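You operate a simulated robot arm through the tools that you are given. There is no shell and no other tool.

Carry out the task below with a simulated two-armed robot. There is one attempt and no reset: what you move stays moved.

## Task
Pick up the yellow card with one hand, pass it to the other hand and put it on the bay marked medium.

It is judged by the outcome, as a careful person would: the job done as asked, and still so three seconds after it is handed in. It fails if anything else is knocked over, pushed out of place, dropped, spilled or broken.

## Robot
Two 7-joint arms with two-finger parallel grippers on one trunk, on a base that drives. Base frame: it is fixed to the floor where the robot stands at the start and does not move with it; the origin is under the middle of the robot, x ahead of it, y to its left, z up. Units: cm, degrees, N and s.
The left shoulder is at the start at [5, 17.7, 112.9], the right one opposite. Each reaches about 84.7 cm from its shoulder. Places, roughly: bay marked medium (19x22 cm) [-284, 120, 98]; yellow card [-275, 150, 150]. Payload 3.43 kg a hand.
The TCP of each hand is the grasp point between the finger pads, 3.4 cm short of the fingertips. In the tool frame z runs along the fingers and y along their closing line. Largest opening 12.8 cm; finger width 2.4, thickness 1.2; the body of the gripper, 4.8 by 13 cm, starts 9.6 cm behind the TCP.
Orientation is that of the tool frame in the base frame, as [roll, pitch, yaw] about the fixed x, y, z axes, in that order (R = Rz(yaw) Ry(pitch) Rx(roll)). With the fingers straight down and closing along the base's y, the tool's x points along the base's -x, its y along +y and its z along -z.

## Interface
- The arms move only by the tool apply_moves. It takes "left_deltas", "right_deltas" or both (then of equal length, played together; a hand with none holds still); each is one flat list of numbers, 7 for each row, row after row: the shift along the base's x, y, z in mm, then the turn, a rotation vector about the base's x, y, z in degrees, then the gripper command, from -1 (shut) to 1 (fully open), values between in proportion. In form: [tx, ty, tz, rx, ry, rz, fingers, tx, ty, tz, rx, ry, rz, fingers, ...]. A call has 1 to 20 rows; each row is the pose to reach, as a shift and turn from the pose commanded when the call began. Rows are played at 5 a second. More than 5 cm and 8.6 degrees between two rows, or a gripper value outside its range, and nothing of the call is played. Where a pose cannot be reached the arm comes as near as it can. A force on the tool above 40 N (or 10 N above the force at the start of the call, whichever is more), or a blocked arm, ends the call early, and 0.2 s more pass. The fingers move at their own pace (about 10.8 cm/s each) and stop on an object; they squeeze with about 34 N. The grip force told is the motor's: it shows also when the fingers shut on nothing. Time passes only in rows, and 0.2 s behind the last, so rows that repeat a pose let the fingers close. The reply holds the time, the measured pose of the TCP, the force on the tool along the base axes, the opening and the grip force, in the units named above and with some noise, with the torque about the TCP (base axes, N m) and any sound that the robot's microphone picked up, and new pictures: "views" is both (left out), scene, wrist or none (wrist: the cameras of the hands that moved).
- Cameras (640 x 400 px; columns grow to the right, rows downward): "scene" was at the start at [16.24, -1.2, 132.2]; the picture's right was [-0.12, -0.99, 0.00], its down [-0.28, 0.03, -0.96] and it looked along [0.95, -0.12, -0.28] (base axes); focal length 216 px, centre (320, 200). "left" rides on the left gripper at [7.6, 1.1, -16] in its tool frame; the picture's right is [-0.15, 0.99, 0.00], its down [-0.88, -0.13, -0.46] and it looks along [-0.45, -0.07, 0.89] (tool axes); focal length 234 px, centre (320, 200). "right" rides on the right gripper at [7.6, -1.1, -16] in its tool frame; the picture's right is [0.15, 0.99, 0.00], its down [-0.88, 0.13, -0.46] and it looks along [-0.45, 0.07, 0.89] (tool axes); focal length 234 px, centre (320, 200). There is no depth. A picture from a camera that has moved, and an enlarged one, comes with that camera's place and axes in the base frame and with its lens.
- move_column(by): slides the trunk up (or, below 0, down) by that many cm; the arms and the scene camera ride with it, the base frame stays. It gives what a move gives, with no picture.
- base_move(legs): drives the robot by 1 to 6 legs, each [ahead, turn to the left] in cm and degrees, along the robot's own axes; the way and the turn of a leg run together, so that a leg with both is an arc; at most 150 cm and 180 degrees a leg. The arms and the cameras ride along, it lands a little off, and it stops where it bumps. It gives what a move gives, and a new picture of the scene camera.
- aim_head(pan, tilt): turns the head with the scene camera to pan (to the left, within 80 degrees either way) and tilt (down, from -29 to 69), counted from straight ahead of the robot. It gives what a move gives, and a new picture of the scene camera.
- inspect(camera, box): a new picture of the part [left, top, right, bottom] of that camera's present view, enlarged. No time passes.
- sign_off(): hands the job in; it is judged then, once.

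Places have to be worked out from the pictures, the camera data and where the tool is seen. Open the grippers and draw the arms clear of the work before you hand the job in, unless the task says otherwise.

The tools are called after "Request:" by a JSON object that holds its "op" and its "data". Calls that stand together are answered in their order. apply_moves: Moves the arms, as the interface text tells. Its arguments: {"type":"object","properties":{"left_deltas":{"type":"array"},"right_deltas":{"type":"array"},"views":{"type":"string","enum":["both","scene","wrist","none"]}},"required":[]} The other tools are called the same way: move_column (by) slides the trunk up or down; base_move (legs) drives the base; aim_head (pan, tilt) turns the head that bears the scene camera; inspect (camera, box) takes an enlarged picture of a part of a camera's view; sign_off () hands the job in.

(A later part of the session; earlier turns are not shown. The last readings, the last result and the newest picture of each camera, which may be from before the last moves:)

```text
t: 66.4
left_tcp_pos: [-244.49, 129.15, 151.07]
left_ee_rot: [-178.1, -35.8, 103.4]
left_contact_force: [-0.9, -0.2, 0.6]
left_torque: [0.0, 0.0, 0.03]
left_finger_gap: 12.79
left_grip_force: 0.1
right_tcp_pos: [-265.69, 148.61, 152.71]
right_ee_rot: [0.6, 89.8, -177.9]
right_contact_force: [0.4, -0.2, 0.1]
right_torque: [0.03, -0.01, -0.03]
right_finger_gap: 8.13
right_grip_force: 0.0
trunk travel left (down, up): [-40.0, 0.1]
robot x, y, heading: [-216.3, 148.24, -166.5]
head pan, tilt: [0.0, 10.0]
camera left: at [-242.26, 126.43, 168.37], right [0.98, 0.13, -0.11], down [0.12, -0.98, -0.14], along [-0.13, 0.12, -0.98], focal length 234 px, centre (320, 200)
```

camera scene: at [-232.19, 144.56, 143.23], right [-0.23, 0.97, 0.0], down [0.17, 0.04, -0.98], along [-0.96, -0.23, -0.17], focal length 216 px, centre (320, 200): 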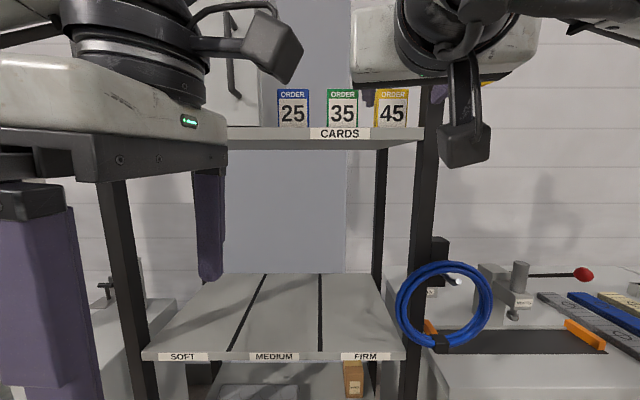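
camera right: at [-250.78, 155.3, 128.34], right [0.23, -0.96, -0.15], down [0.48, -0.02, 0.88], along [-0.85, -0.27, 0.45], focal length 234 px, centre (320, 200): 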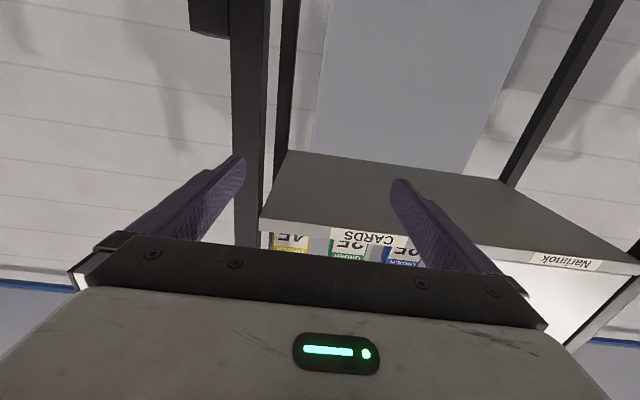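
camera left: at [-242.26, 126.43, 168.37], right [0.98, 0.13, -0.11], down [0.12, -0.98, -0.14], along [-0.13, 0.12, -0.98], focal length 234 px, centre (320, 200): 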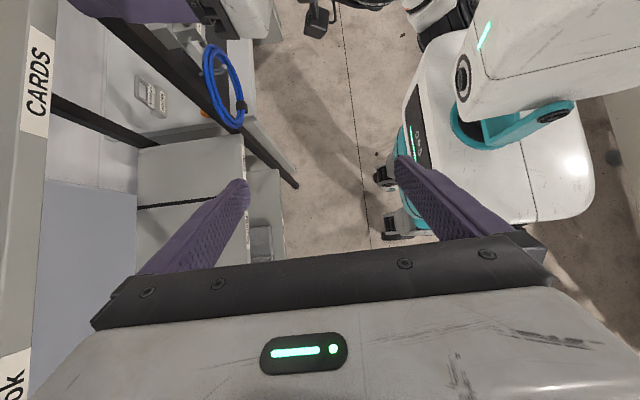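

I pitch the left hand 28° forward and move it 10 cm ahead so that its camera looks at the cards.

Request:
{"op": "apply_moves", "data": {"left_deltas": [-24, -6, 5, -1.6, 6.8, 0, 1, -48, -12, 10, -3.25, 13.6, 0, 1, -73, -17, 15, -4.9, 20.4, 0, 1, -97, -23, 20, -6.5, 27.2, 0, 1], "views": "both"}}

```text
t: 67.4
left_tcp_pos: [-254.31, 126.9, 152.97]
left_ee_rot: [-144.9, -31.0, 84.8]
left_contact_force: [0.3, -0.3, 0.2]
left_torque: [0.02, -0.01, 0.0]
left_finger_gap: 12.82
left_grip_force: 0.1
right_tcp_pos: [-265.61, 148.64, 152.61]
right_ee_rot: [-4.2, 89.8, 177.4]
right_contact_force: [-0.4, -0.4, 0.3]
right_torque: [0.01, 0.02, 0.02]
right_finger_gap: 8.14
right_grip_force: 0.0
trunk travel left (down, up): [-40.0, 0.1]
robot x, y, heading: [-215.76, 148.12, -166.6]
head pan, tilt: [0.0, 10.0]
camera scene: at [-232.25, 144.52, 143.22], right [-0.23, 0.97, 0.0], down [0.17, 0.04, -0.98], along [-0.96, -0.23, -0.17], focal length 216 px, centre (320, 200)
camera left: at [-244.28, 126.07, 167.52], right [0.82, 0.09, -0.56], down [0.07, -1.0, -0.07], along [-0.57, 0.02, -0.82], focal length 234 px, centre (320, 200)
```

scene: 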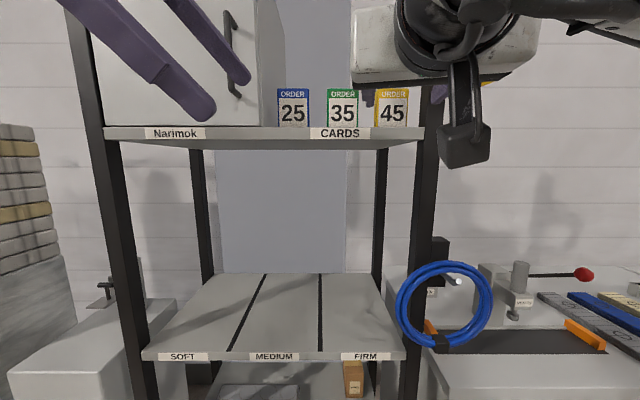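
left: 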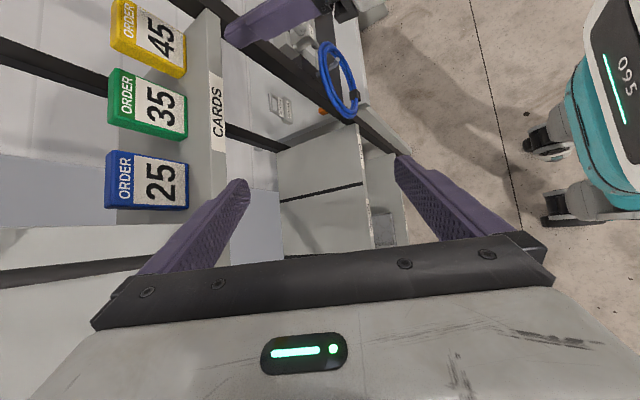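

The left camera now sees the cards, the post and the right fingers. I enlarge that region.

Request:
{"op": "inspect", "data": {"camera": "left", "box": [90, 0, 350, 162]}}

```text
2.46 times, centred on (220, 81) of left
camera zoom: at [-244.28, 126.07, 167.52], right [0.82, 0.09, -0.56], down [0.07, -1.0, -0.07], along [-0.57, 0.02, -0.82], focal length 576 px, centre (566, 493)
```

zoom: 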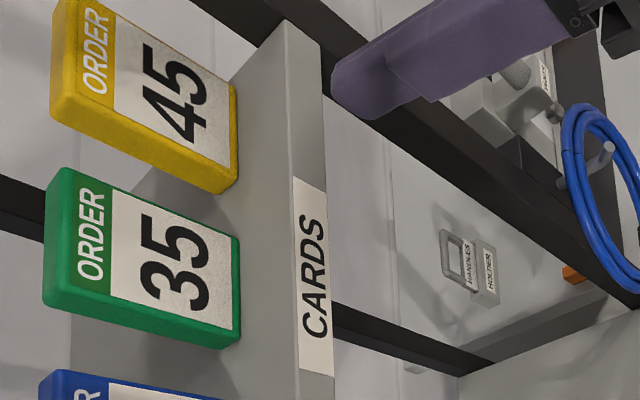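

Geometry is consistent (card front-left-bottom corner near F≈51, L≈13.2). I advance the right hand 10 cm along its finger axis, then re-check finger, post and card alignment.

Request:
{"op": "apply_moves", "data": {"right_deltas": [-25, -0.6, 0, 0, 0, 0, 0.27, -50, -1.2, 0, 0, 0, 0, 0.27, -75, -1.8, 0, 0, 0, 0, 0.27, -100, -2.4, 0, 0, 0, 0, 0.27], "views": "scene"}}

Request:
{"op": "inspect", "data": {"camera": "left", "box": [90, 0, 350, 162]}}

Request:
{"op": "inspect", "data": {"camera": "scene", "box": [320, 50, 480, 150]}}

```text
t: 68.4
left_tcp_pos: [-254.34, 126.94, 152.99]
left_ee_rot: [-144.9, -31.0, 84.8]
left_contact_force: [-0.3, 1.2, 0.2]
left_torque: [-0.01, 0.0, -0.01]
left_finger_gap: 12.8
left_grip_force: 0.1
right_tcp_pos: [-275.88, 148.33, 152.43]
right_ee_rot: [1.6, 89.9, -176.8]
right_contact_force: [-0.5, -0.5, -0.4]
right_torque: [0.01, 0.0, 0.03]
right_finger_gap: 8.11
right_grip_force: 0.0
trunk travel left (down, up): [-40.0, 0.1]
robot x, y, heading: [-216.44, 148.23, -166.4]
head pan, tilt: [0.0, 10.0]
camera scene: at [-232.28, 144.53, 143.21], right [-0.23, 0.97, 0.0], down [0.17, 0.04, -0.98], along [-0.96, -0.23, -0.17], focal length 216 px, centre (320, 200)
```

scene: 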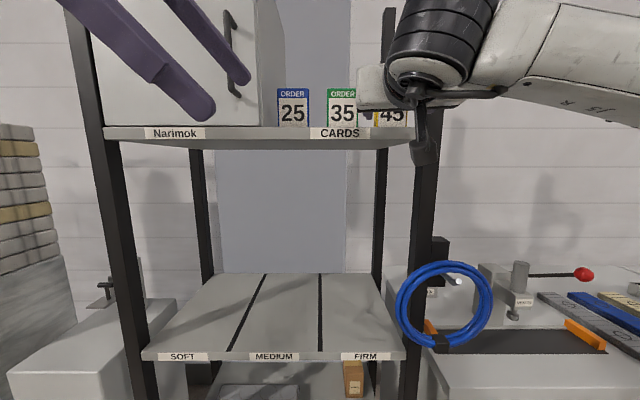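

```text
2.46 times, centred on (220, 81) of left
camera zoom: at [-244.3, 126.08, 167.53], right [0.82, 0.09, -0.56], down [0.07, -1.0, -0.07], along [-0.57, 0.02, -0.82], focal length 576 px, centre (566, 493)
```

zoom: 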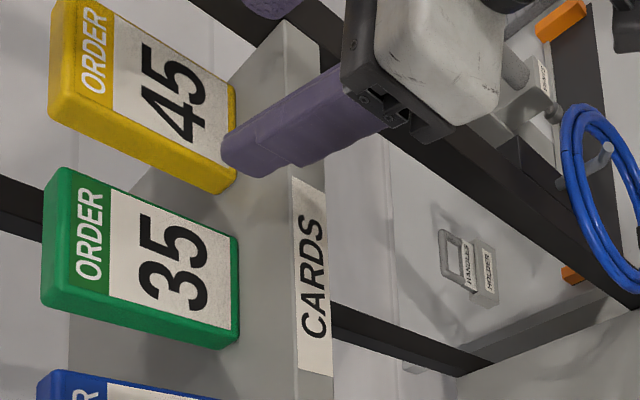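

```text
4.00 times, centred on (400, 100) of scene
camera zoom: at [-232.28, 144.53, 143.21], right [-0.23, 0.97, 0.0], down [0.17, 0.04, -0.98], along [-0.96, -0.23, -0.17], focal length 863 px, centre (0, 600)
```

zoom: 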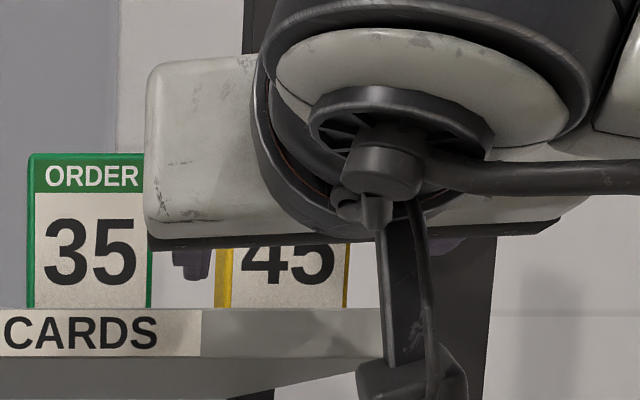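

The left finger is just left of the card with about 1 cm margin, matching predictions. I shift ~2 mm to the right and advance 5 cm more in small steps, watching forces.

Request:
{"op": "apply_moves", "data": {"right_deltas": [-12, 1.2, 0, 0, 0, 0, 0.27, -25, 0.9, 0, 0, 0, 0, 0.27, -38, 0.6, 0, 0, 0, 0, 0.27, -50, 0.3, 0, 0, 0, 0, 0.27], "views": "none"}}

Request:
{"op": "inspect", "data": {"camera": "left", "box": [90, 0, 350, 162]}}

Request:
{"op": "inspect", "data": {"camera": "scene", "box": [320, 50, 480, 150]}}

Request:
{"op": "inspect", "data": {"camera": "right", "box": [100, 100, 540, 375]}}

```text
t: 69.4
left_tcp_pos: [-254.22, 126.88, 152.97]
left_ee_rot: [-145.1, -30.9, 85.0]
left_contact_force: [0.0, -1.2, 0.1]
left_torque: [-0.03, -0.01, -0.04]
left_finger_gap: 12.8
left_grip_force: 0.1
right_tcp_pos: [-280.63, 148.32, 152.48]
right_ee_rot: [-3.8, 89.8, 177.6]
right_contact_force: [-0.5, 0.1, 0.3]
right_torque: [-0.01, 0.0, -0.01]
right_finger_gap: 8.11
right_grip_force: 0.2
trunk travel left (down, up): [-40.0, 0.1]
robot x, y, heading: [-216.14, 148.65, -166.6]
head pan, tilt: [0.0, 10.0]
```

```text
2.46 times, centred on (220, 81) of left
camera zoom: at [-244.26, 126.08, 167.54], right [0.82, 0.09, -0.56], down [0.07, -1.0, -0.07], along [-0.57, 0.02, -0.82], focal length 576 px, centre (566, 493)
```

zoom: 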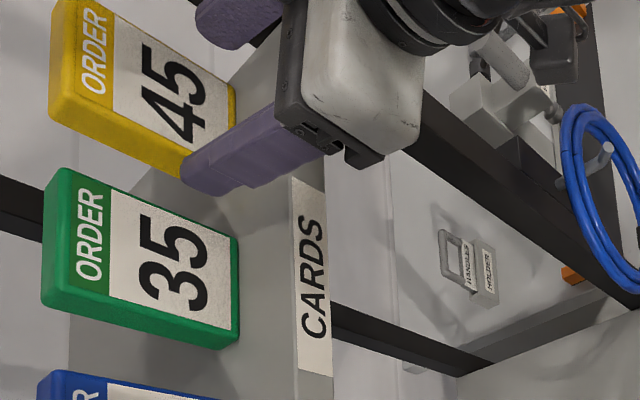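

```text
4.00 times, centred on (400, 100) of scene
camera zoom: at [-232.24, 144.53, 143.22], right [-0.23, 0.97, 0.0], down [0.17, 0.04, -0.98], along [-0.96, -0.23, -0.17], focal length 863 px, centre (0, 600)
```

zoom: 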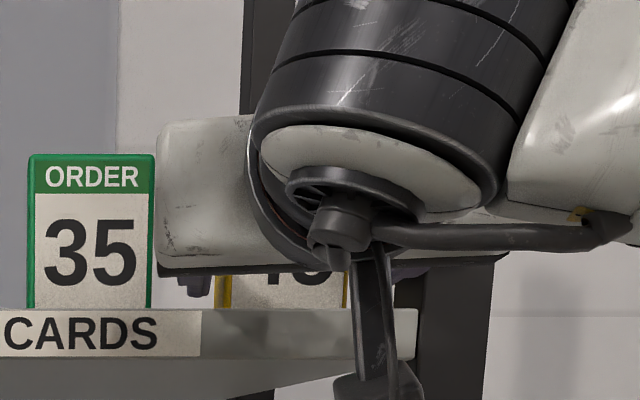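

```text
1.45 times, centred on (320, 238) of right
camera zoom: at [-264.78, 149.9, 144.86], right [0.03, -0.99, -0.15], down [0.46, -0.12, 0.88], along [-0.89, -0.09, 0.45], focal length 341 px, centre (320, 146)
```

zoom: 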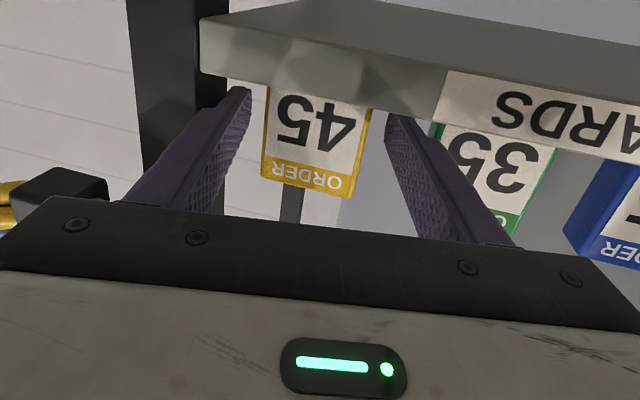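

The right wrist camera clearly shows the card centred between the fingers, and the right finger has passed beside the post without contact. I advance the last 5.2 cm.

Request:
{"op": "apply_moves", "data": {"right_deltas": [-13, -0.3, 0, 0, 0, 0, 0.27, -26, -0.6, 0, 0, 0, 0, 0.27, -39, -1, 0, 0, 0, 0, 0.27, -52, -1.3, 0, 0, 0, 0, 0.27], "views": "none"}}

Request:
{"op": "inspect", "data": {"camera": "left", "box": [90, 0, 350, 162]}}

Request:
{"op": "inspect", "data": {"camera": "right", "box": [100, 100, 540, 375]}}

```text
t: 70.4
left_tcp_pos: [-254.18, 126.93, 153.08]
left_ee_rot: [-145.1, -31.0, 84.9]
left_contact_force: [-1.1, -0.2, 0.2]
left_torque: [-0.01, -0.03, -0.01]
left_finger_gap: 12.81
left_grip_force: 0.1
right_tcp_pos: [-285.8, 148.13, 152.46]
right_ee_rot: [-28.1, 89.8, 153.7]
right_contact_force: [1.0, -2.9, 0.4]
right_torque: [-0.06, 0.02, -0.08]
right_finger_gap: 7.95
right_grip_force: 0.0
trunk travel left (down, up): [-40.0, 0.1]
robot x, y, heading: [-216.3, 147.92, -166.7]
head pan, tilt: [0.0, 10.0]
```

```text
2.46 times, centred on (220, 81) of left
camera zoom: at [-244.21, 125.99, 167.53], right [0.82, 0.09, -0.56], down [0.07, -1.0, -0.07], along [-0.57, 0.02, -0.82], focal length 576 px, centre (566, 493)
```

zoom: 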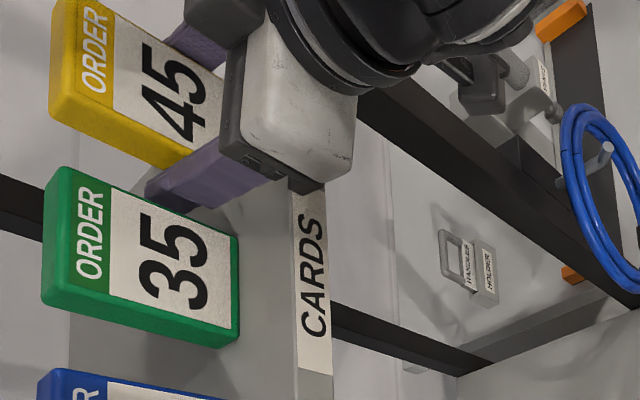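

```text
1.45 times, centred on (320, 238) of right
camera zoom: at [-269.9, 149.66, 144.89], right [0.03, -0.99, -0.15], down [0.46, -0.12, 0.88], along [-0.89, -0.09, 0.45], focal length 341 px, centre (320, 146)
```

zoom: 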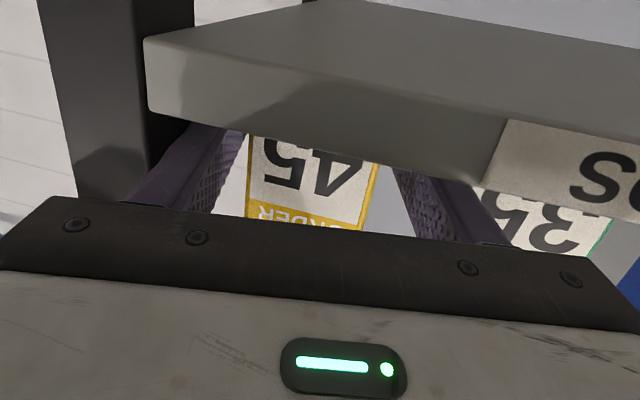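

Light 3 N contact only (right finger brushing the post); card sits between the pads. I close the fingers on it.

Request:
{"op": "apply_moves", "data": {"right_deltas": [0, -1, 0, 0, 0, 0, 0.1, 0, -1, 0, 0, 0, 0, -0.1, 0, -1, 0, 0, 0, 0, -1, 0, -1, 0, 0, 0, 0, -1, 0, -1, 0, 0, 0, 0, -1], "views": "none"}}

Request:
{"op": "inspect", "data": {"camera": "left", "box": [90, 0, 350, 162]}}

Request:
{"op": "inspect", "data": {"camera": "right", "box": [100, 100, 540, 375]}}

```text
t: 71.6
left_tcp_pos: [-254.36, 126.96, 152.99]
left_ee_rot: [-145.0, -30.9, 85.0]
left_contact_force: [-0.3, 0.3, 0.4]
left_torque: [0.01, 0.02, -0.02]
left_finger_gap: 12.8
left_grip_force: 0.1
right_tcp_pos: [-285.97, 148.13, 152.65]
right_ee_rot: [-1.8, 89.9, 179.8]
right_contact_force: [0.0, -0.1, -0.4]
right_torque: [0.03, 0.0, 0.03]
right_finger_gap: 7.24
right_grip_force: 34.4
trunk travel left (down, up): [-40.0, 0.1]
robot x, y, heading: [-216.23, 148.35, -166.6]
head pan, tilt: [0.0, 10.0]
```

```text
2.46 times, centred on (220, 81) of left
camera zoom: at [-244.24, 126.09, 167.54], right [0.82, 0.09, -0.56], down [0.07, -1.0, -0.07], along [-0.57, 0.02, -0.82], focal length 576 px, centre (566, 493)
```

zoom: 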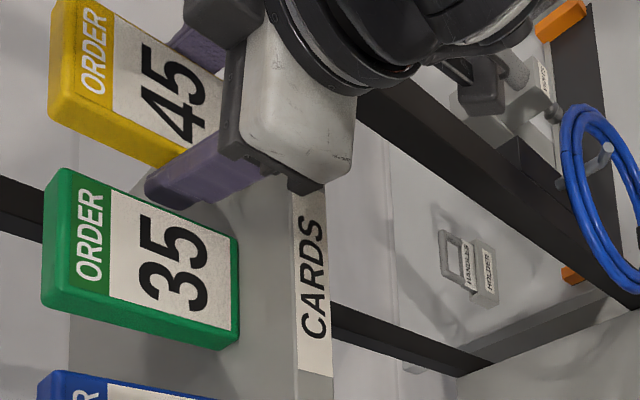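

```text
1.45 times, centred on (320, 238) of right
camera zoom: at [-269.92, 149.7, 144.91], right [0.03, -0.99, -0.15], down [0.46, -0.12, 0.88], along [-0.89, -0.09, 0.45], focal length 341 px, centre (320, 146)
```

zoom: 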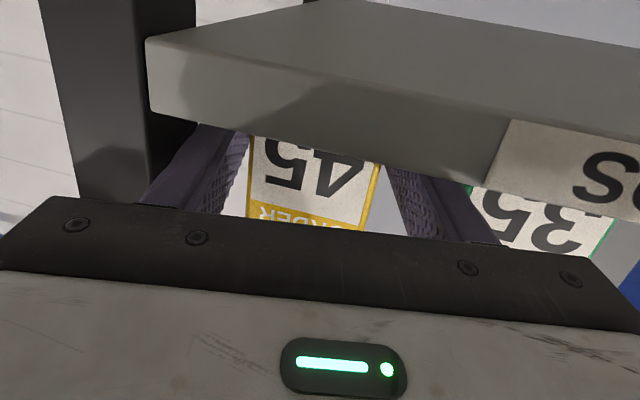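

Grip is 34 N at 7.24 cm gap: the card is held on its (diagonal) side edges, still aligned with the rack. I lift it 1.5 cm and check that it follows.

Request:
{"op": "apply_moves", "data": {"right_deltas": [0, 0, 5, 0, 0, 0, -1, 0, 0, 10, 0, 0, 0, -1, 0, 0, 15, 0, 0, 0, -1], "views": "none"}}

Request:
{"op": "inspect", "data": {"camera": "left", "box": [90, 0, 350, 162]}}

Request:
{"op": "inspect", "data": {"camera": "scene", "box": [320, 50, 480, 150]}}

```text
t: 72.4
left_tcp_pos: [-254.18, 126.85, 153.01]
left_ee_rot: [-144.9, -30.8, 84.8]
left_contact_force: [0.2, 0.0, -0.3]
left_torque: [0.01, 0.03, -0.01]
left_finger_gap: 12.81
left_grip_force: 0.1
right_tcp_pos: [-285.93, 148.09, 154.1]
right_ee_rot: [-6.9, 90.0, 174.8]
right_contact_force: [-0.2, -0.7, -0.2]
right_torque: [-0.01, 0.02, -0.01]
right_finger_gap: 7.2
right_grip_force: 33.5
trunk travel left (down, up): [-40.0, 0.1]
robot x, y, heading: [-216.23, 148.48, -166.7]
head pan, tilt: [0.0, 10.0]
```

```text
2.46 times, centred on (220, 81) of left
camera zoom: at [-244.22, 126.08, 167.54], right [0.82, 0.09, -0.56], down [0.07, -1.0, -0.07], along [-0.57, 0.02, -0.82], focal length 576 px, centre (566, 493)
```

zoom: 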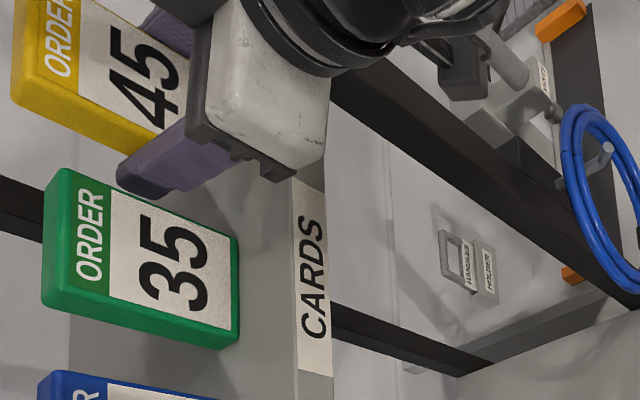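

```text
4.00 times, centred on (400, 100) of scene
camera zoom: at [-232.22, 144.53, 143.22], right [-0.23, 0.97, 0.0], down [0.17, 0.04, -0.98], along [-0.96, -0.23, -0.17], focal length 863 px, centre (0, 600)
```

zoom: 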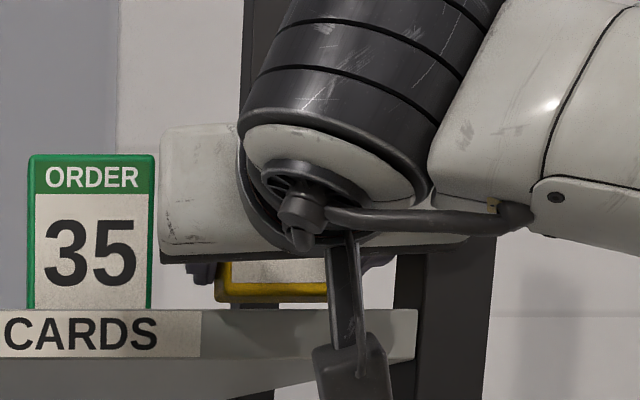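

The card lifts cleanly and the green card is undisturbed. I retreat 24 cm back along the finger axis.

Request:
{"op": "apply_moves", "data": {"right_deltas": [20, 0.5, 3, 0, 0, 0, -1, 50, 1.2, 3, 0, 0, 0, -1, 90, 2.2, 3, 0, 0, 0, -1, 130, 3.1, 3, 0, 0, 0, -1, 170, 4.1, 3, 0, 0, 0, -1, 210, 5.1, 3, 0, 0, 0, -1, 240, 5.8, 3, 0, 0, 0, -1], "views": "both"}}

Request:
{"op": "inspect", "data": {"camera": "left", "box": [90, 0, 410, 200]}}

```text
t: 74.0
left_tcp_pos: [-254.21, 126.94, 153.11]
left_ee_rot: [-144.8, -30.9, 84.9]
left_contact_force: [0.3, -0.4, 0.2]
left_torque: [0.01, 0.02, 0.02]
left_finger_gap: 12.81
left_grip_force: 0.0
right_tcp_pos: [-261.86, 148.77, 154.35]
right_ee_rot: [4.3, 89.8, -174.1]
right_contact_force: [-0.7, 0.6, 0.2]
right_torque: [0.03, 0.0, 0.02]
right_finger_gap: 7.21
right_grip_force: 34.0
trunk travel left (down, up): [-40.0, 0.1]
robot x, y, heading: [-216.06, 148.59, -166.7]
head pan, tilt: [0.0, 10.0]
camera scene: at [-232.16, 144.54, 143.23], right [-0.23, 0.97, 0.0], down [0.17, 0.04, -0.98], along [-0.96, -0.23, -0.17], focal length 216 px, centre (320, 200)
camera right: at [-245.88, 150.27, 146.64], right [0.03, -0.99, -0.15], down [0.46, -0.12, 0.88], along [-0.89, -0.09, 0.45], focal length 234 px, centre (320, 200)
```

scene: 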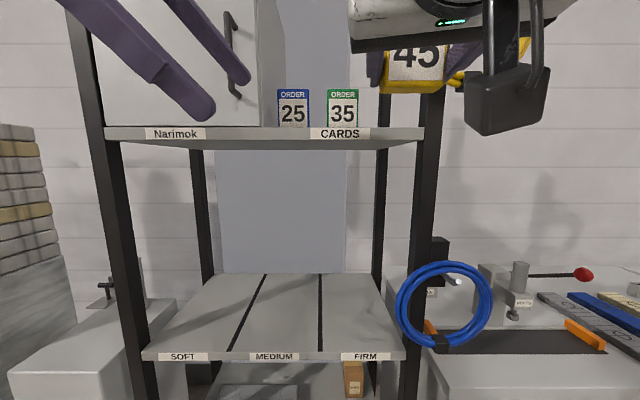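
right: 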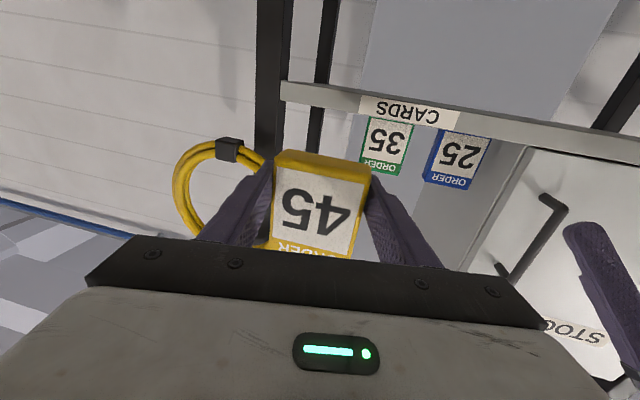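

```text
2.00 times, centred on (250, 100) of left
camera zoom: at [-244.15, 126.09, 167.56], right [0.82, 0.09, -0.56], down [0.07, -1.0, -0.07], along [-0.57, 0.02, -0.82], focal length 468 px, centre (460, 400)
```

zoom: 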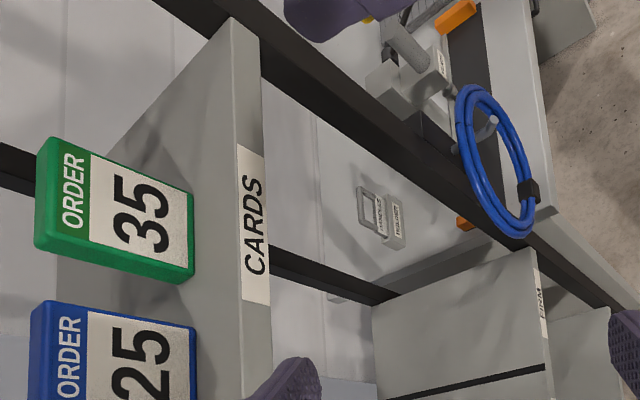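

Card is held securely. Plan for the pass: the left hand will take the card's upper part from above, pitched ~60° down and square to the card, while the right holds the lower part. First I unwind the left hand back to fingers-down.

Request:
{"op": "apply_moves", "data": {"left_deltas": [24, 6, -5, 1.6, -6.8, 0, 1, 48, 12, -10, 3.25, -13.6, 0, 1, 73, 17, -15, 4.9, -20.4, 0, 1, 97, 23, -20, 6.5, -27.2, 0, 1], "views": "none"}}

Request:
{"op": "apply_moves", "data": {"left_deltas": [0, 0, -30, -7.3, -1.73, 0, 1, 0, 0, -60, -14.6, -3.45, 0, 1, 0, 0, -90, -21.9, -5.2, 0, 1, 0, 0, -120, -29.2, -6.9, 0, 1, 0, 0, -150, -34, -8.1, 0, 1, 0, 0, -180, -38.9, -9.2, 0, 1], "views": "none"}}

Request:
{"op": "apply_moves", "data": {"left_deltas": [2, -9, 0, 0, 0, -8.18, 1, 4, -18, 0, 0, 0, -16.36, 1, 6, -27, 0, 0, 0, -24.54, 1, 8, -36, 0, 0, 0, -32.72, 1, 10, -45, 0, 0, 0, -40.9, 1, 12, -54, 0, 0, 0, -49.1, 1, 14, -63, 0, 0, 0, -57.3, 1, 16, -71, 0, 0, 0, -65.4, 1, 18, -80, 0, 0, 0, -73.6, 1, 21, -89, 0, 0, 0, -81.8, 1, 23, -97, 0, 0, 0, -90, 1], "views": "scene"}}

```text
t: 75.0
left_tcp_pos: [-244.5, 129.05, 151.11]
left_ee_rot: [-178.3, -35.5, 103.4]
left_contact_force: [0.2, -0.7, -0.2]
left_torque: [0.0, -0.02, -0.01]
left_finger_gap: 12.8
left_grip_force: 0.1
right_tcp_pos: [-261.88, 148.6, 154.34]
right_ee_rot: [-2.0, 89.9, 179.7]
right_contact_force: [-0.8, 0.5, -0.7]
right_torque: [-0.04, 0.0, 0.04]
right_finger_gap: 7.21
right_grip_force: 33.8
trunk travel left (down, up): [-40.0, 0.1]
robot x, y, heading: [-215.9, 148.13, -166.6]
head pan, tilt: [0.0, 10.0]
```

```text
t: 76.4
left_tcp_pos: [-244.59, 129.25, 133.02]
left_ee_rot: [-178.0, 4.6, 103.4]
left_contact_force: [-0.4, 0.4, 0.3]
left_torque: [0.01, 0.01, 0.0]
left_finger_gap: 12.79
left_grip_force: 0.1
right_tcp_pos: [-262.09, 148.85, 154.34]
right_ee_rot: [7.2, 89.9, -171.2]
right_contact_force: [-0.8, -0.2, -1.3]
right_torque: [-0.02, -0.03, 0.04]
right_finger_gap: 7.21
right_grip_force: 34.4
trunk travel left (down, up): [-40.0, 0.1]
robot x, y, heading: [-216.39, 148.36, -166.6]
head pan, tilt: [0.0, 10.0]
```

```text
t: 78.8
left_tcp_pos: [-242.33, 119.51, 133.09]
left_ee_rot: [-178.0, 4.4, 13.3]
left_contact_force: [0.8, -0.3, -1.0]
left_torque: [0.0, 0.01, 0.05]
left_finger_gap: 12.77
left_grip_force: 0.0
right_tcp_pos: [-261.94, 148.88, 154.34]
right_ee_rot: [-5.0, 89.9, 176.7]
right_contact_force: [-0.2, 0.1, -0.5]
right_torque: [-0.04, -0.03, 0.0]
right_finger_gap: 7.18
right_grip_force: 34.0
trunk travel left (down, up): [-40.0, 0.1]
robot x, y, heading: [-216.48, 148.52, -166.5]
head pan, tilt: [0.0, 10.0]
camera scene: at [-232.22, 144.51, 143.22], right [-0.23, 0.97, 0.0], down [0.17, 0.04, -0.98], along [-0.96, -0.23, -0.17], focal length 216 px, centre (320, 200)
```

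scene: 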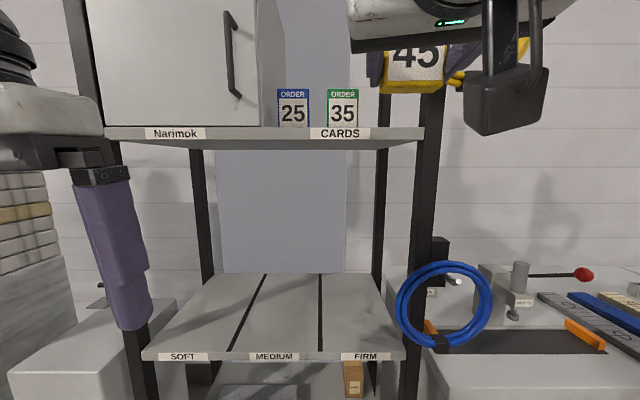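

Left hand is back to fingers-down on the left. The right wrist is close above my head camera, so I first move the right hand 13 cm to the right, then lower it to z≈118.

Request:
{"op": "apply_moves", "data": {"right_deltas": [-7.5, 31.6, 0, 0, 0, 0, -1, -15, 63.2, 0, 0, 0, 0, -1, -22.5, 94.9, 0, 0, 0, 0, -1, -30, 126.5, 0, 0, 0, 0, -1, -30, 126.5, -45, 0, 0, 0, -1, -30, 126.5, -90, 0, 0, 0, -1, -30, 126.5, -135, 0, 0, 0, -1, -30, 126.5, -180, 0, 0, 0, -1, -30, 126.5, -225, 0, 0, 0, -1, -30, 126.5, -270, 0, 0, 0, -1, -30, 126.5, -315, 0, 0, 0, -1, -30, 126.5, -360, 0, 0, 0, -1], "views": "both"}}

```text
t: 81.4
left_tcp_pos: [-242.57, 119.62, 132.99]
left_ee_rot: [-178.2, 4.2, 13.4]
left_contact_force: [-0.9, 1.1, 0.5]
left_torque: [-0.08, -0.1, 0.0]
left_finger_gap: 12.8
left_grip_force: 0.1
right_tcp_pos: [-268.96, 157.94, 117.01]
right_ee_rot: [86.5, 89.8, -91.8]
right_contact_force: [-0.7, 0.4, -0.9]
right_torque: [-0.01, 0.05, 0.07]
right_finger_gap: 7.2
right_grip_force: 34.1
right hand out of reach, approached as far as the arm can: row 8, 9, 10, 11, 12
trunk travel left (down, up): [-40.0, 0.1]
robot x, y, heading: [-216.41, 148.33, -166.5]
head pan, tilt: [0.0, 10.0]
camera scene: at [-232.58, 144.69, 143.17], right [-0.23, 0.97, 0.0], down [0.17, 0.04, -0.98], along [-0.96, -0.23, -0.18], focal length 216 px, centre (320, 200)
camera right: at [-253.04, 159.43, 109.49], right [0.03, -0.99, -0.14], down [0.46, -0.12, 0.88], along [-0.89, -0.09, 0.45], focal length 234 px, centre (320, 200)
```

scene: 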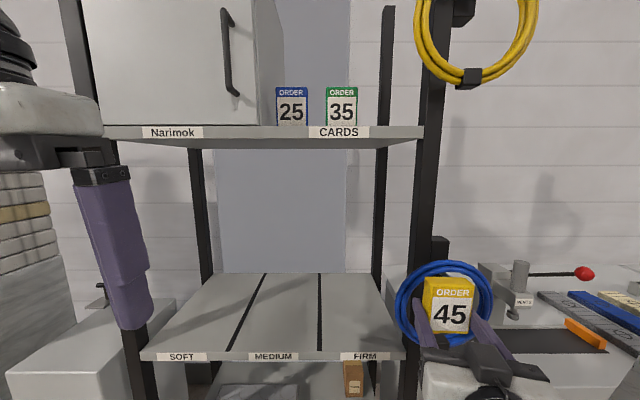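
right: 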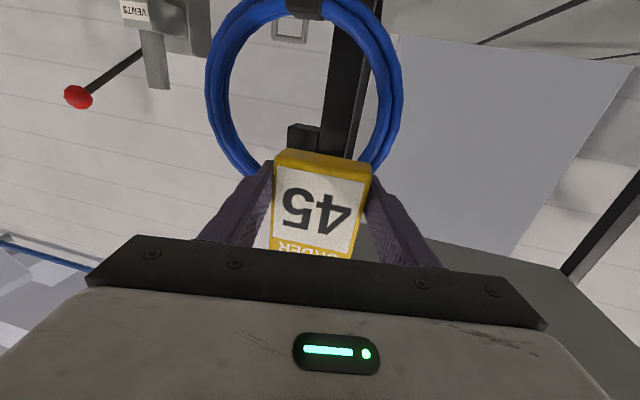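

The arm reached z≈117 with the card intact, slightly forward (F≈32, L≈21). I move it left 15 cm and forward 4 cm toward the centre for the pass.

Request:
{"op": "apply_moves", "data": {"right_deltas": [-10, -15, 5, 0, 0, 0, -1, -10, -40, 10, 0, 0, 0, -1, -8, -70, 15, 0, 0, 0, -1, -6, -100, 20, 0, 0, 0, -1, -4, -130, 20, 0, 0, 0, -1, -4, -155, 20, 0, 0, 0, -1], "views": "scene"}}

```text
t: 82.8
left_tcp_pos: [-242.21, 119.38, 133.09]
left_ee_rot: [-178.0, 4.4, 13.4]
left_contact_force: [-0.5, 0.1, -0.5]
left_torque: [0.02, 0.01, -0.03]
left_finger_gap: 12.78
left_grip_force: 0.2
right_tcp_pos: [-269.2, 142.29, 119.02]
right_ee_rot: [-12.1, 89.8, 169.5]
right_contact_force: [0.8, 0.5, 0.1]
right_torque: [-0.03, 0.03, -0.05]
right_finger_gap: 7.18
right_grip_force: 34.0
trunk travel left (down, up): [-40.0, 0.1]
robot x, y, heading: [-216.34, 148.54, -166.7]
head pan, tilt: [0.0, 10.0]
camera scene: at [-232.22, 144.49, 143.22], right [-0.23, 0.97, 0.0], down [0.17, 0.04, -0.98], along [-0.96, -0.23, -0.17], focal length 216 px, centre (320, 200)
```

scene: 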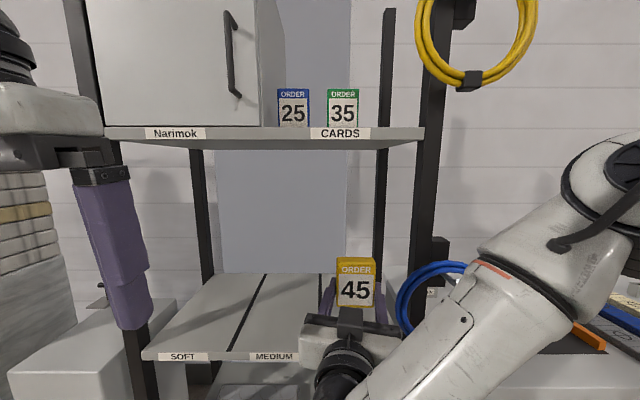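

The card is presented nicely at centre. I zoom in to determine its exact position and yaw.

Request:
{"op": "inspect", "data": {"camera": "scene", "box": [296, 240, 416, 315]}}

Request:
{"op": "inspect", "data": {"camera": "right", "box": [160, 100, 480, 300]}}

```text
5.33 times, centred on (356, 278) of scene
camera zoom: at [-232.22, 144.49, 143.22], right [-0.23, 0.97, 0.0], down [0.17, 0.04, -0.98], along [-0.96, -0.23, -0.17], focal length 1151 px, centre (128, -213)
```

zoom: 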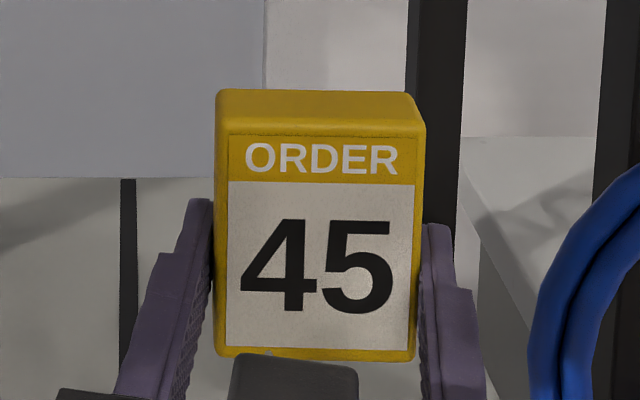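

```text
2.00 times, centred on (320, 200) of right
camera zoom: at [-253.23, 143.86, 111.46], right [0.03, -0.99, -0.15], down [0.46, -0.12, 0.88], along [-0.89, -0.09, 0.45], focal length 468 px, centre (320, 200)
```

zoom: 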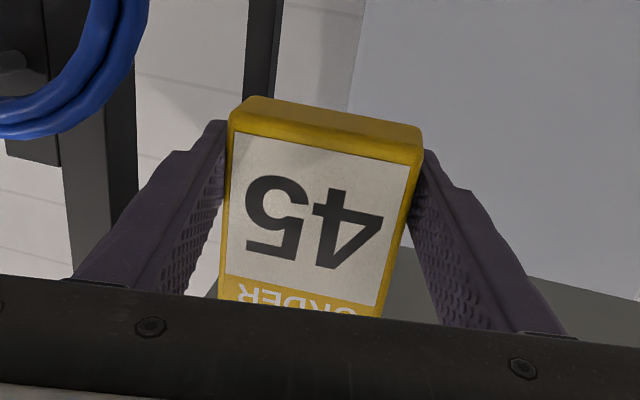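

I zoom tighter on the card's edges to judge its yaw.

Request:
{"op": "inspect", "data": {"camera": "scene", "box": [330, 250, 386, 285]}}

Request:
{"op": "inspect", "data": {"camera": "scene", "box": [330, 280, 386, 315]}}

```text
11.43 times, centred on (358, 268) of scene
camera zoom: at [-232.22, 144.49, 143.22], right [-0.23, 0.97, 0.0], down [0.17, 0.04, -0.98], along [-0.96, -0.23, -0.17], focal length 2467 px, centre (-114, -571)
```

zoom: 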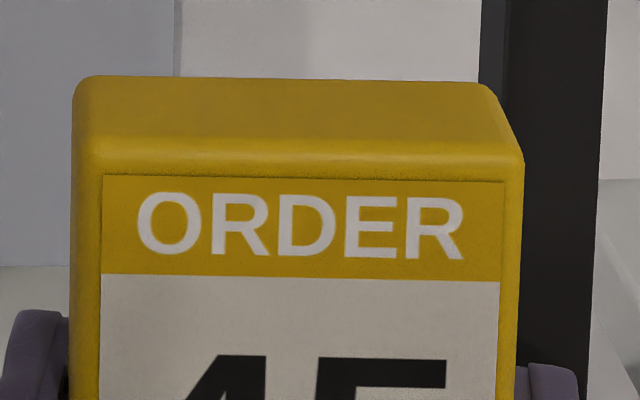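

```text
11.43 times, centred on (358, 298) of scene
camera zoom: at [-232.22, 144.49, 143.22], right [-0.23, 0.97, 0.0], down [0.17, 0.04, -0.98], along [-0.96, -0.23, -0.17], focal length 2467 px, centre (-114, -914)
```

zoom: 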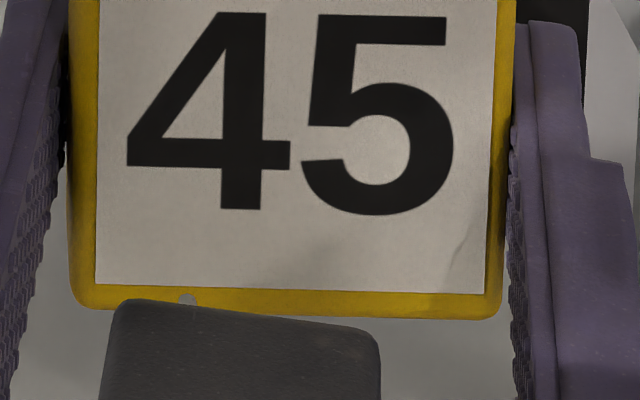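

Card: centre F≈37.2, L≈6.4, z 116.6–125.4, yaw within ~3° of the rack. I bring the left hand over to a pre-grasp pose above/in front of it, pitched to 60° down, fingers ~10 cm open.

Request:
{"op": "apply_moves", "data": {"left_deltas": [-20, -5, 30, 0, 0, 0, 0.6, -50, 10, 50, -1, 3, 0, 0.6, -80, 45, 60, -2, 7, -0.5, 0.6, -105, 80, 60, -3.2, 10.5, -1, 0.6, -130, 115, 60, -4.4, 14, -1.5, 0.6, -155, 150, 60, -5.6, 17.5, -2, 0.6, -178, 185, 60, -6.8, 21, -2.5, 0.6, -200, 220, 60, -7.9, 24.4, -2.5, 0.6, -213, 242.7, 60, -7.9, 24.4, -2.5, 0.6], "views": "both"}}

```text
t: 84.8
left_tcp_pos: [-263.66, 143.78, 138.9]
left_ee_rot: [179.1, 29.9, 10.0]
left_contact_force: [-0.4, 0.2, -0.9]
left_torque: [-0.01, 0.03, -0.01]
left_finger_gap: 10.24
left_grip_force: 0.0
right_tcp_pos: [-269.22, 142.58, 119.09]
right_ee_rot: [9.9, 89.7, -168.7]
right_contact_force: [-0.6, 0.5, -0.2]
right_torque: [0.02, 0.01, 0.0]
right_finger_gap: 7.17
right_grip_force: 33.6
trunk travel left (down, up): [-40.0, 0.1]
robot x, y, heading: [-216.13, 148.57, -166.5]
head pan, tilt: [0.0, 10.0]
camera scene: at [-232.25, 144.6, 143.22], right [-0.23, 0.97, 0.0], down [0.17, 0.04, -0.98], along [-0.96, -0.23, -0.17], focal length 216 px, centre (320, 200)
camera left: at [-249.3, 145.46, 148.95], right [0.05, -0.99, 0.09], down [-0.55, 0.04, 0.83], along [-0.83, -0.09, -0.55], focal length 234 px, centre (320, 200)
```

scene: 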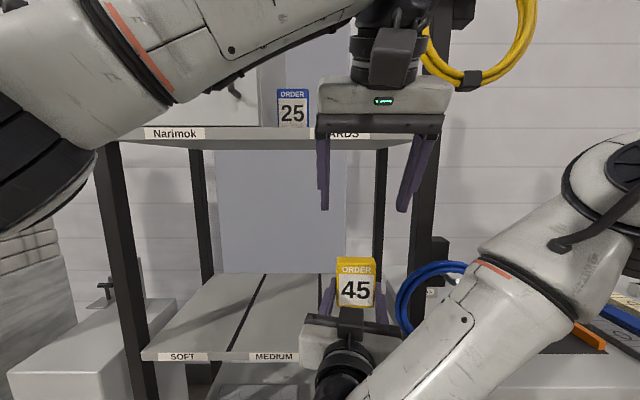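
left: 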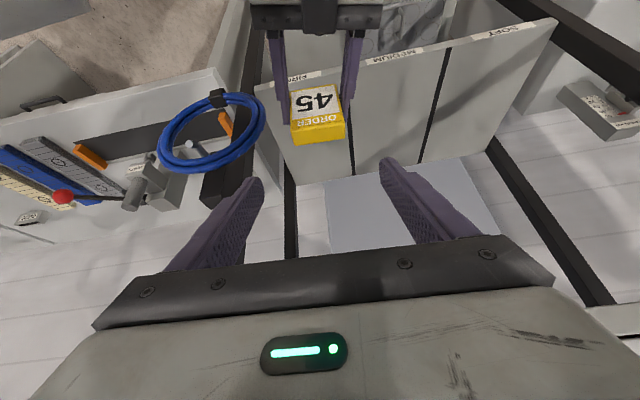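

Alignment is good: the card lies centred between the left fingers, and both arms are clear of each other. I descend about two thirds of the way and look again.

Request:
{"op": "apply_moves", "data": {"left_deltas": [-10, -2.4, -25, 0, 0, 0, 0.6, -20, -4.8, -50, 0, 0, 0, 0.6, -30, -7.1, -75, 0, 0, 0, 0.6, -38, -9, -95, 0, 0, 0, 0.6], "views": "both"}}

```text
t: 85.8
left_tcp_pos: [-267.38, 142.88, 129.59]
left_ee_rot: [179.2, 29.9, 10.0]
left_contact_force: [0.4, 1.0, 0.7]
left_torque: [-0.01, 0.0, 0.01]
left_finger_gap: 10.24
left_grip_force: 0.2
right_tcp_pos: [-269.15, 142.28, 119.08]
right_ee_rot: [-5.0, 89.9, 176.6]
right_contact_force: [-0.5, 0.4, -0.8]
right_torque: [-0.01, -0.05, 0.01]
right_finger_gap: 7.16
right_grip_force: 33.9
trunk travel left (down, up): [-40.0, 0.1]
robot x, y, heading: [-216.59, 148.45, -166.5]
head pan, tilt: [0.0, 10.0]
camera scene: at [-232.25, 144.52, 143.22], right [-0.23, 0.97, 0.0], down [0.17, 0.04, -0.98], along [-0.96, -0.23, -0.17], focal length 216 px, centre (320, 200)
camera left: at [-253.05, 144.52, 139.55], right [0.05, -0.99, 0.09], down [-0.55, 0.04, 0.83], along [-0.83, -0.09, -0.55], focal length 234 px, centre (320, 200)
```

scene: 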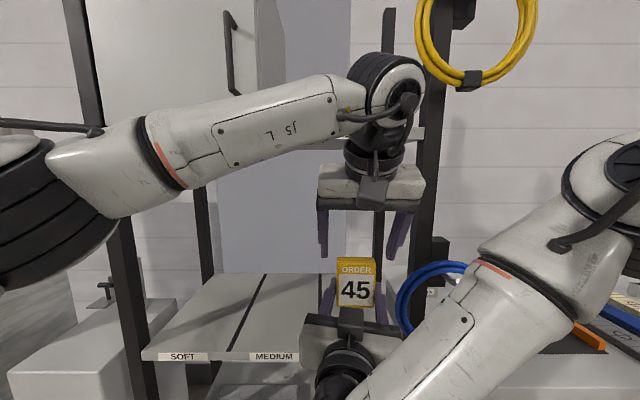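
left: 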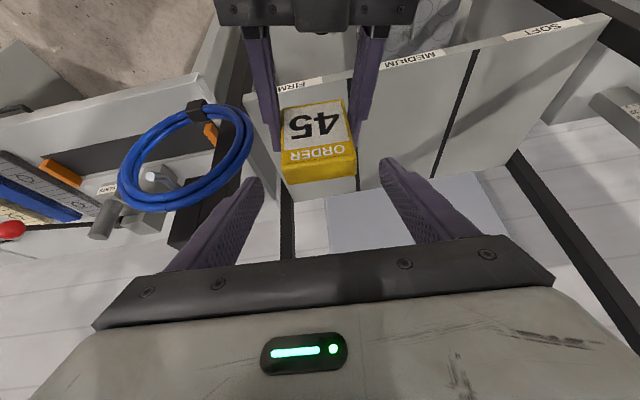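

Still well aligned. I complete the descent to the gripping height (TCP z≈124.6, fingers around the card's upper part).

Request:
{"op": "apply_moves", "data": {"left_deltas": [-7, -1.6, -17, 0, 0, 0, 0.6, -14, -3.3, -34, 0, 0, 0, 0.6, -20.4, -4.9, -50, 0, 0, 0, 0.6], "views": "wrist"}}

Request:
{"op": "inspect", "data": {"camera": "scene", "box": [286, 200, 446, 320]}}

Request:
{"op": "inspect", "data": {"camera": "right", "box": [120, 80, 520, 330]}}

```text
t: 86.6
left_tcp_pos: [-269.48, 142.38, 124.51]
left_ee_rot: [179.1, 29.9, 10.0]
left_contact_force: [-0.2, 0.8, 0.5]
left_torque: [0.0, -0.01, 0.02]
left_finger_gap: 10.24
left_grip_force: 0.1
right_tcp_pos: [-269.19, 142.33, 119.12]
right_ee_rot: [-4.4, 89.8, 177.0]
right_contact_force: [0.4, -1.0, -0.1]
right_torque: [0.01, 0.01, 0.04]
right_finger_gap: 7.18
right_grip_force: 34.0
trunk travel left (down, up): [-40.0, 0.1]
robot x, y, heading: [-216.39, 148.6, -166.7]
head pan, tilt: [0.0, 10.0]
camera left: at [-255.05, 143.98, 134.54], right [0.05, -0.99, 0.09], down [-0.55, 0.04, 0.83], along [-0.83, -0.09, -0.55], focal length 234 px, centre (320, 200)
```

left: 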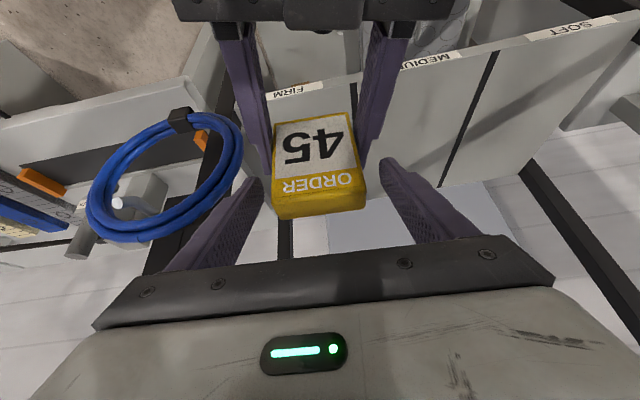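

```text
3.33 times, centred on (366, 260) of scene
camera zoom: at [-232.26, 144.52, 143.22], right [-0.23, 0.97, 0.0], down [0.17, 0.04, -0.98], along [-0.96, -0.23, -0.17], focal length 719 px, centre (167, 0)
```

zoom: 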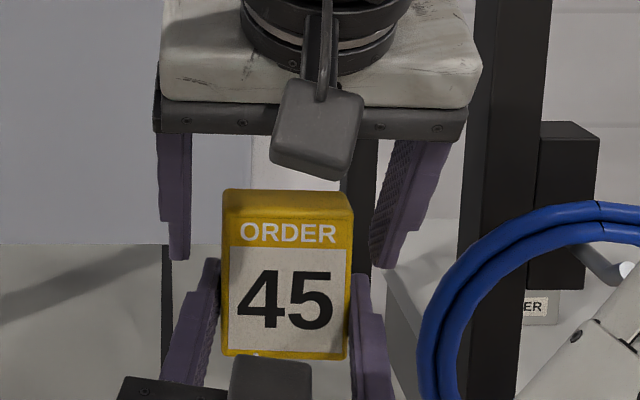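

```text
1.60 times, centred on (320, 205) of right
camera zoom: at [-253.27, 143.92, 111.44], right [0.03, -0.99, -0.15], down [0.46, -0.12, 0.88], along [-0.89, -0.09, 0.45], focal length 375 px, centre (320, 192)
```

zoom: 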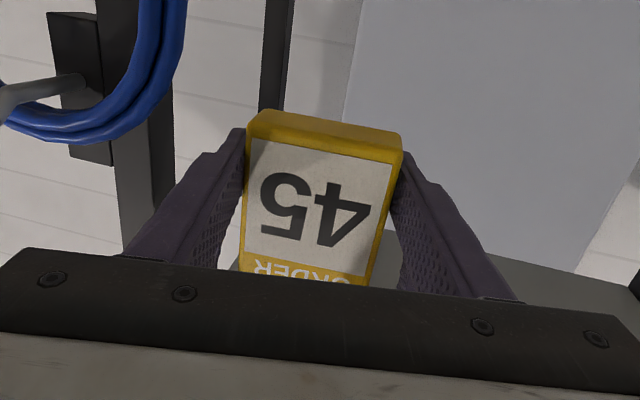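

The left fingertips overlap the upper third of the card on both sides, clear of the right fingers. I close the left hand on the card while the right holds.

Request:
{"op": "apply_moves", "data": {"left_deltas": [0, 0, 0, 0, 0, 0, 0.2, 0, 0, 0, 0, 0, 0, 0.1, 0, 0, 0, 0, 0, 0, 0.0, 0, 0, 0, 0, 0, 0, -1, 0, 0, 0, 0, 0, 0, -1, 0, 0, 0, 0, 0, 0, -1], "views": "wrist"}}

Request:
{"op": "inspect", "data": {"camera": "scene", "box": [286, 200, 446, 320]}}

```text
t: 88.0
left_tcp_pos: [-269.45, 142.38, 124.52]
left_ee_rot: [179.2, 29.9, 10.0]
left_contact_force: [-5.4, 4.2, -1.6]
left_torque: [0.92, 0.18, -0.64]
left_finger_gap: 6.94
left_grip_force: 33.9
right_tcp_pos: [-269.26, 142.3, 119.01]
right_ee_rot: [22.8, 89.7, -155.6]
right_contact_force: [5.1, -4.2, 2.0]
right_torque: [-0.75, 0.01, 0.65]
right_finger_gap: 7.17
right_grip_force: 33.9
trunk travel left (down, up): [-40.0, 0.1]
robot x, y, heading: [-216.17, 148.36, -166.4]
head pan, tilt: [0.0, 10.0]
camera left: at [-255.0, 144.02, 134.57], right [0.05, -0.99, 0.09], down [-0.55, 0.04, 0.83], along [-0.83, -0.09, -0.55], focal length 234 px, centre (320, 200)
```

left: 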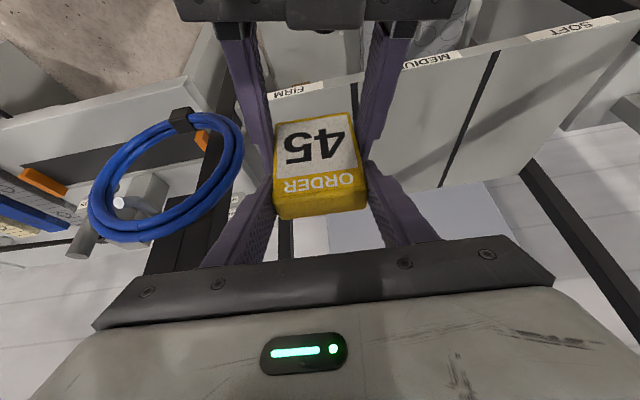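

```text
3.33 times, centred on (366, 260) of scene
camera zoom: at [-232.23, 144.54, 143.22], right [-0.23, 0.97, 0.0], down [0.17, 0.04, -0.98], along [-0.96, -0.23, -0.17], focal length 719 px, centre (167, 0)
```

zoom: 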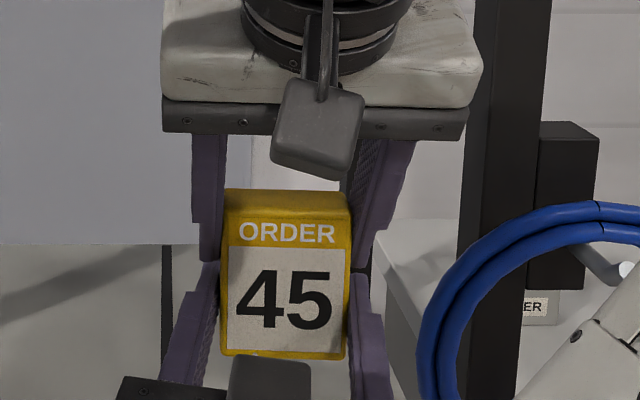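

Both hands grip the card with low internal forces (~7 N). I open the right hand slowly and check the left keeps it.

Request:
{"op": "apply_moves", "data": {"right_deltas": [0, 0, 0, 0, 0, 0, 0.2, 0, 0, 0, 0, 0, 0, 0.4, 0, 0, 0, 0, 0, 0, 0.5, 0, 0, 0, 0, 0, 0, 0.5], "views": "none"}}

Request:
{"op": "inspect", "data": {"camera": "scene", "box": [286, 200, 446, 320]}}

```text
t: 89.0
left_tcp_pos: [-269.47, 142.28, 124.6]
left_ee_rot: [179.1, 29.9, 10.0]
left_contact_force: [0.1, 0.0, 0.1]
left_torque: [0.0, -0.02, -0.03]
left_finger_gap: 6.9
left_grip_force: 34.4
right_tcp_pos: [-269.26, 142.42, 119.09]
right_ee_rot: [-1.8, 89.8, 179.9]
right_contact_force: [0.2, -0.3, -0.4]
right_torque: [0.0, 0.02, 0.0]
right_finger_gap: 9.57
right_grip_force: 0.0
trunk travel left (down, up): [-40.0, 0.1]
robot x, y, heading: [-216.52, 148.54, -166.7]
head pan, tilt: [0.0, 10.0]
```

```text
3.33 times, centred on (366, 260) of scene
camera zoom: at [-232.23, 144.54, 143.22], right [-0.23, 0.97, 0.0], down [0.17, 0.04, -0.98], along [-0.96, -0.23, -0.17], focal length 719 px, centre (167, 0)
```

zoom: 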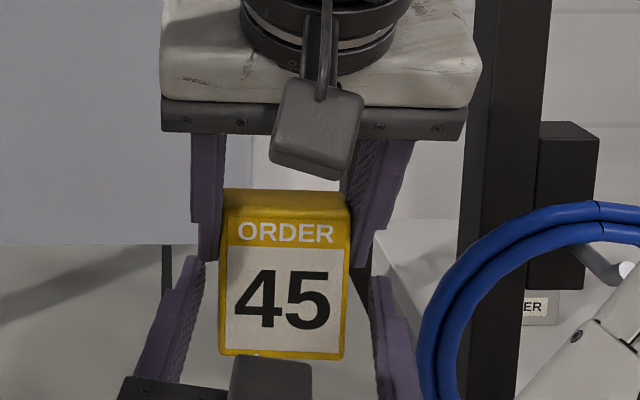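

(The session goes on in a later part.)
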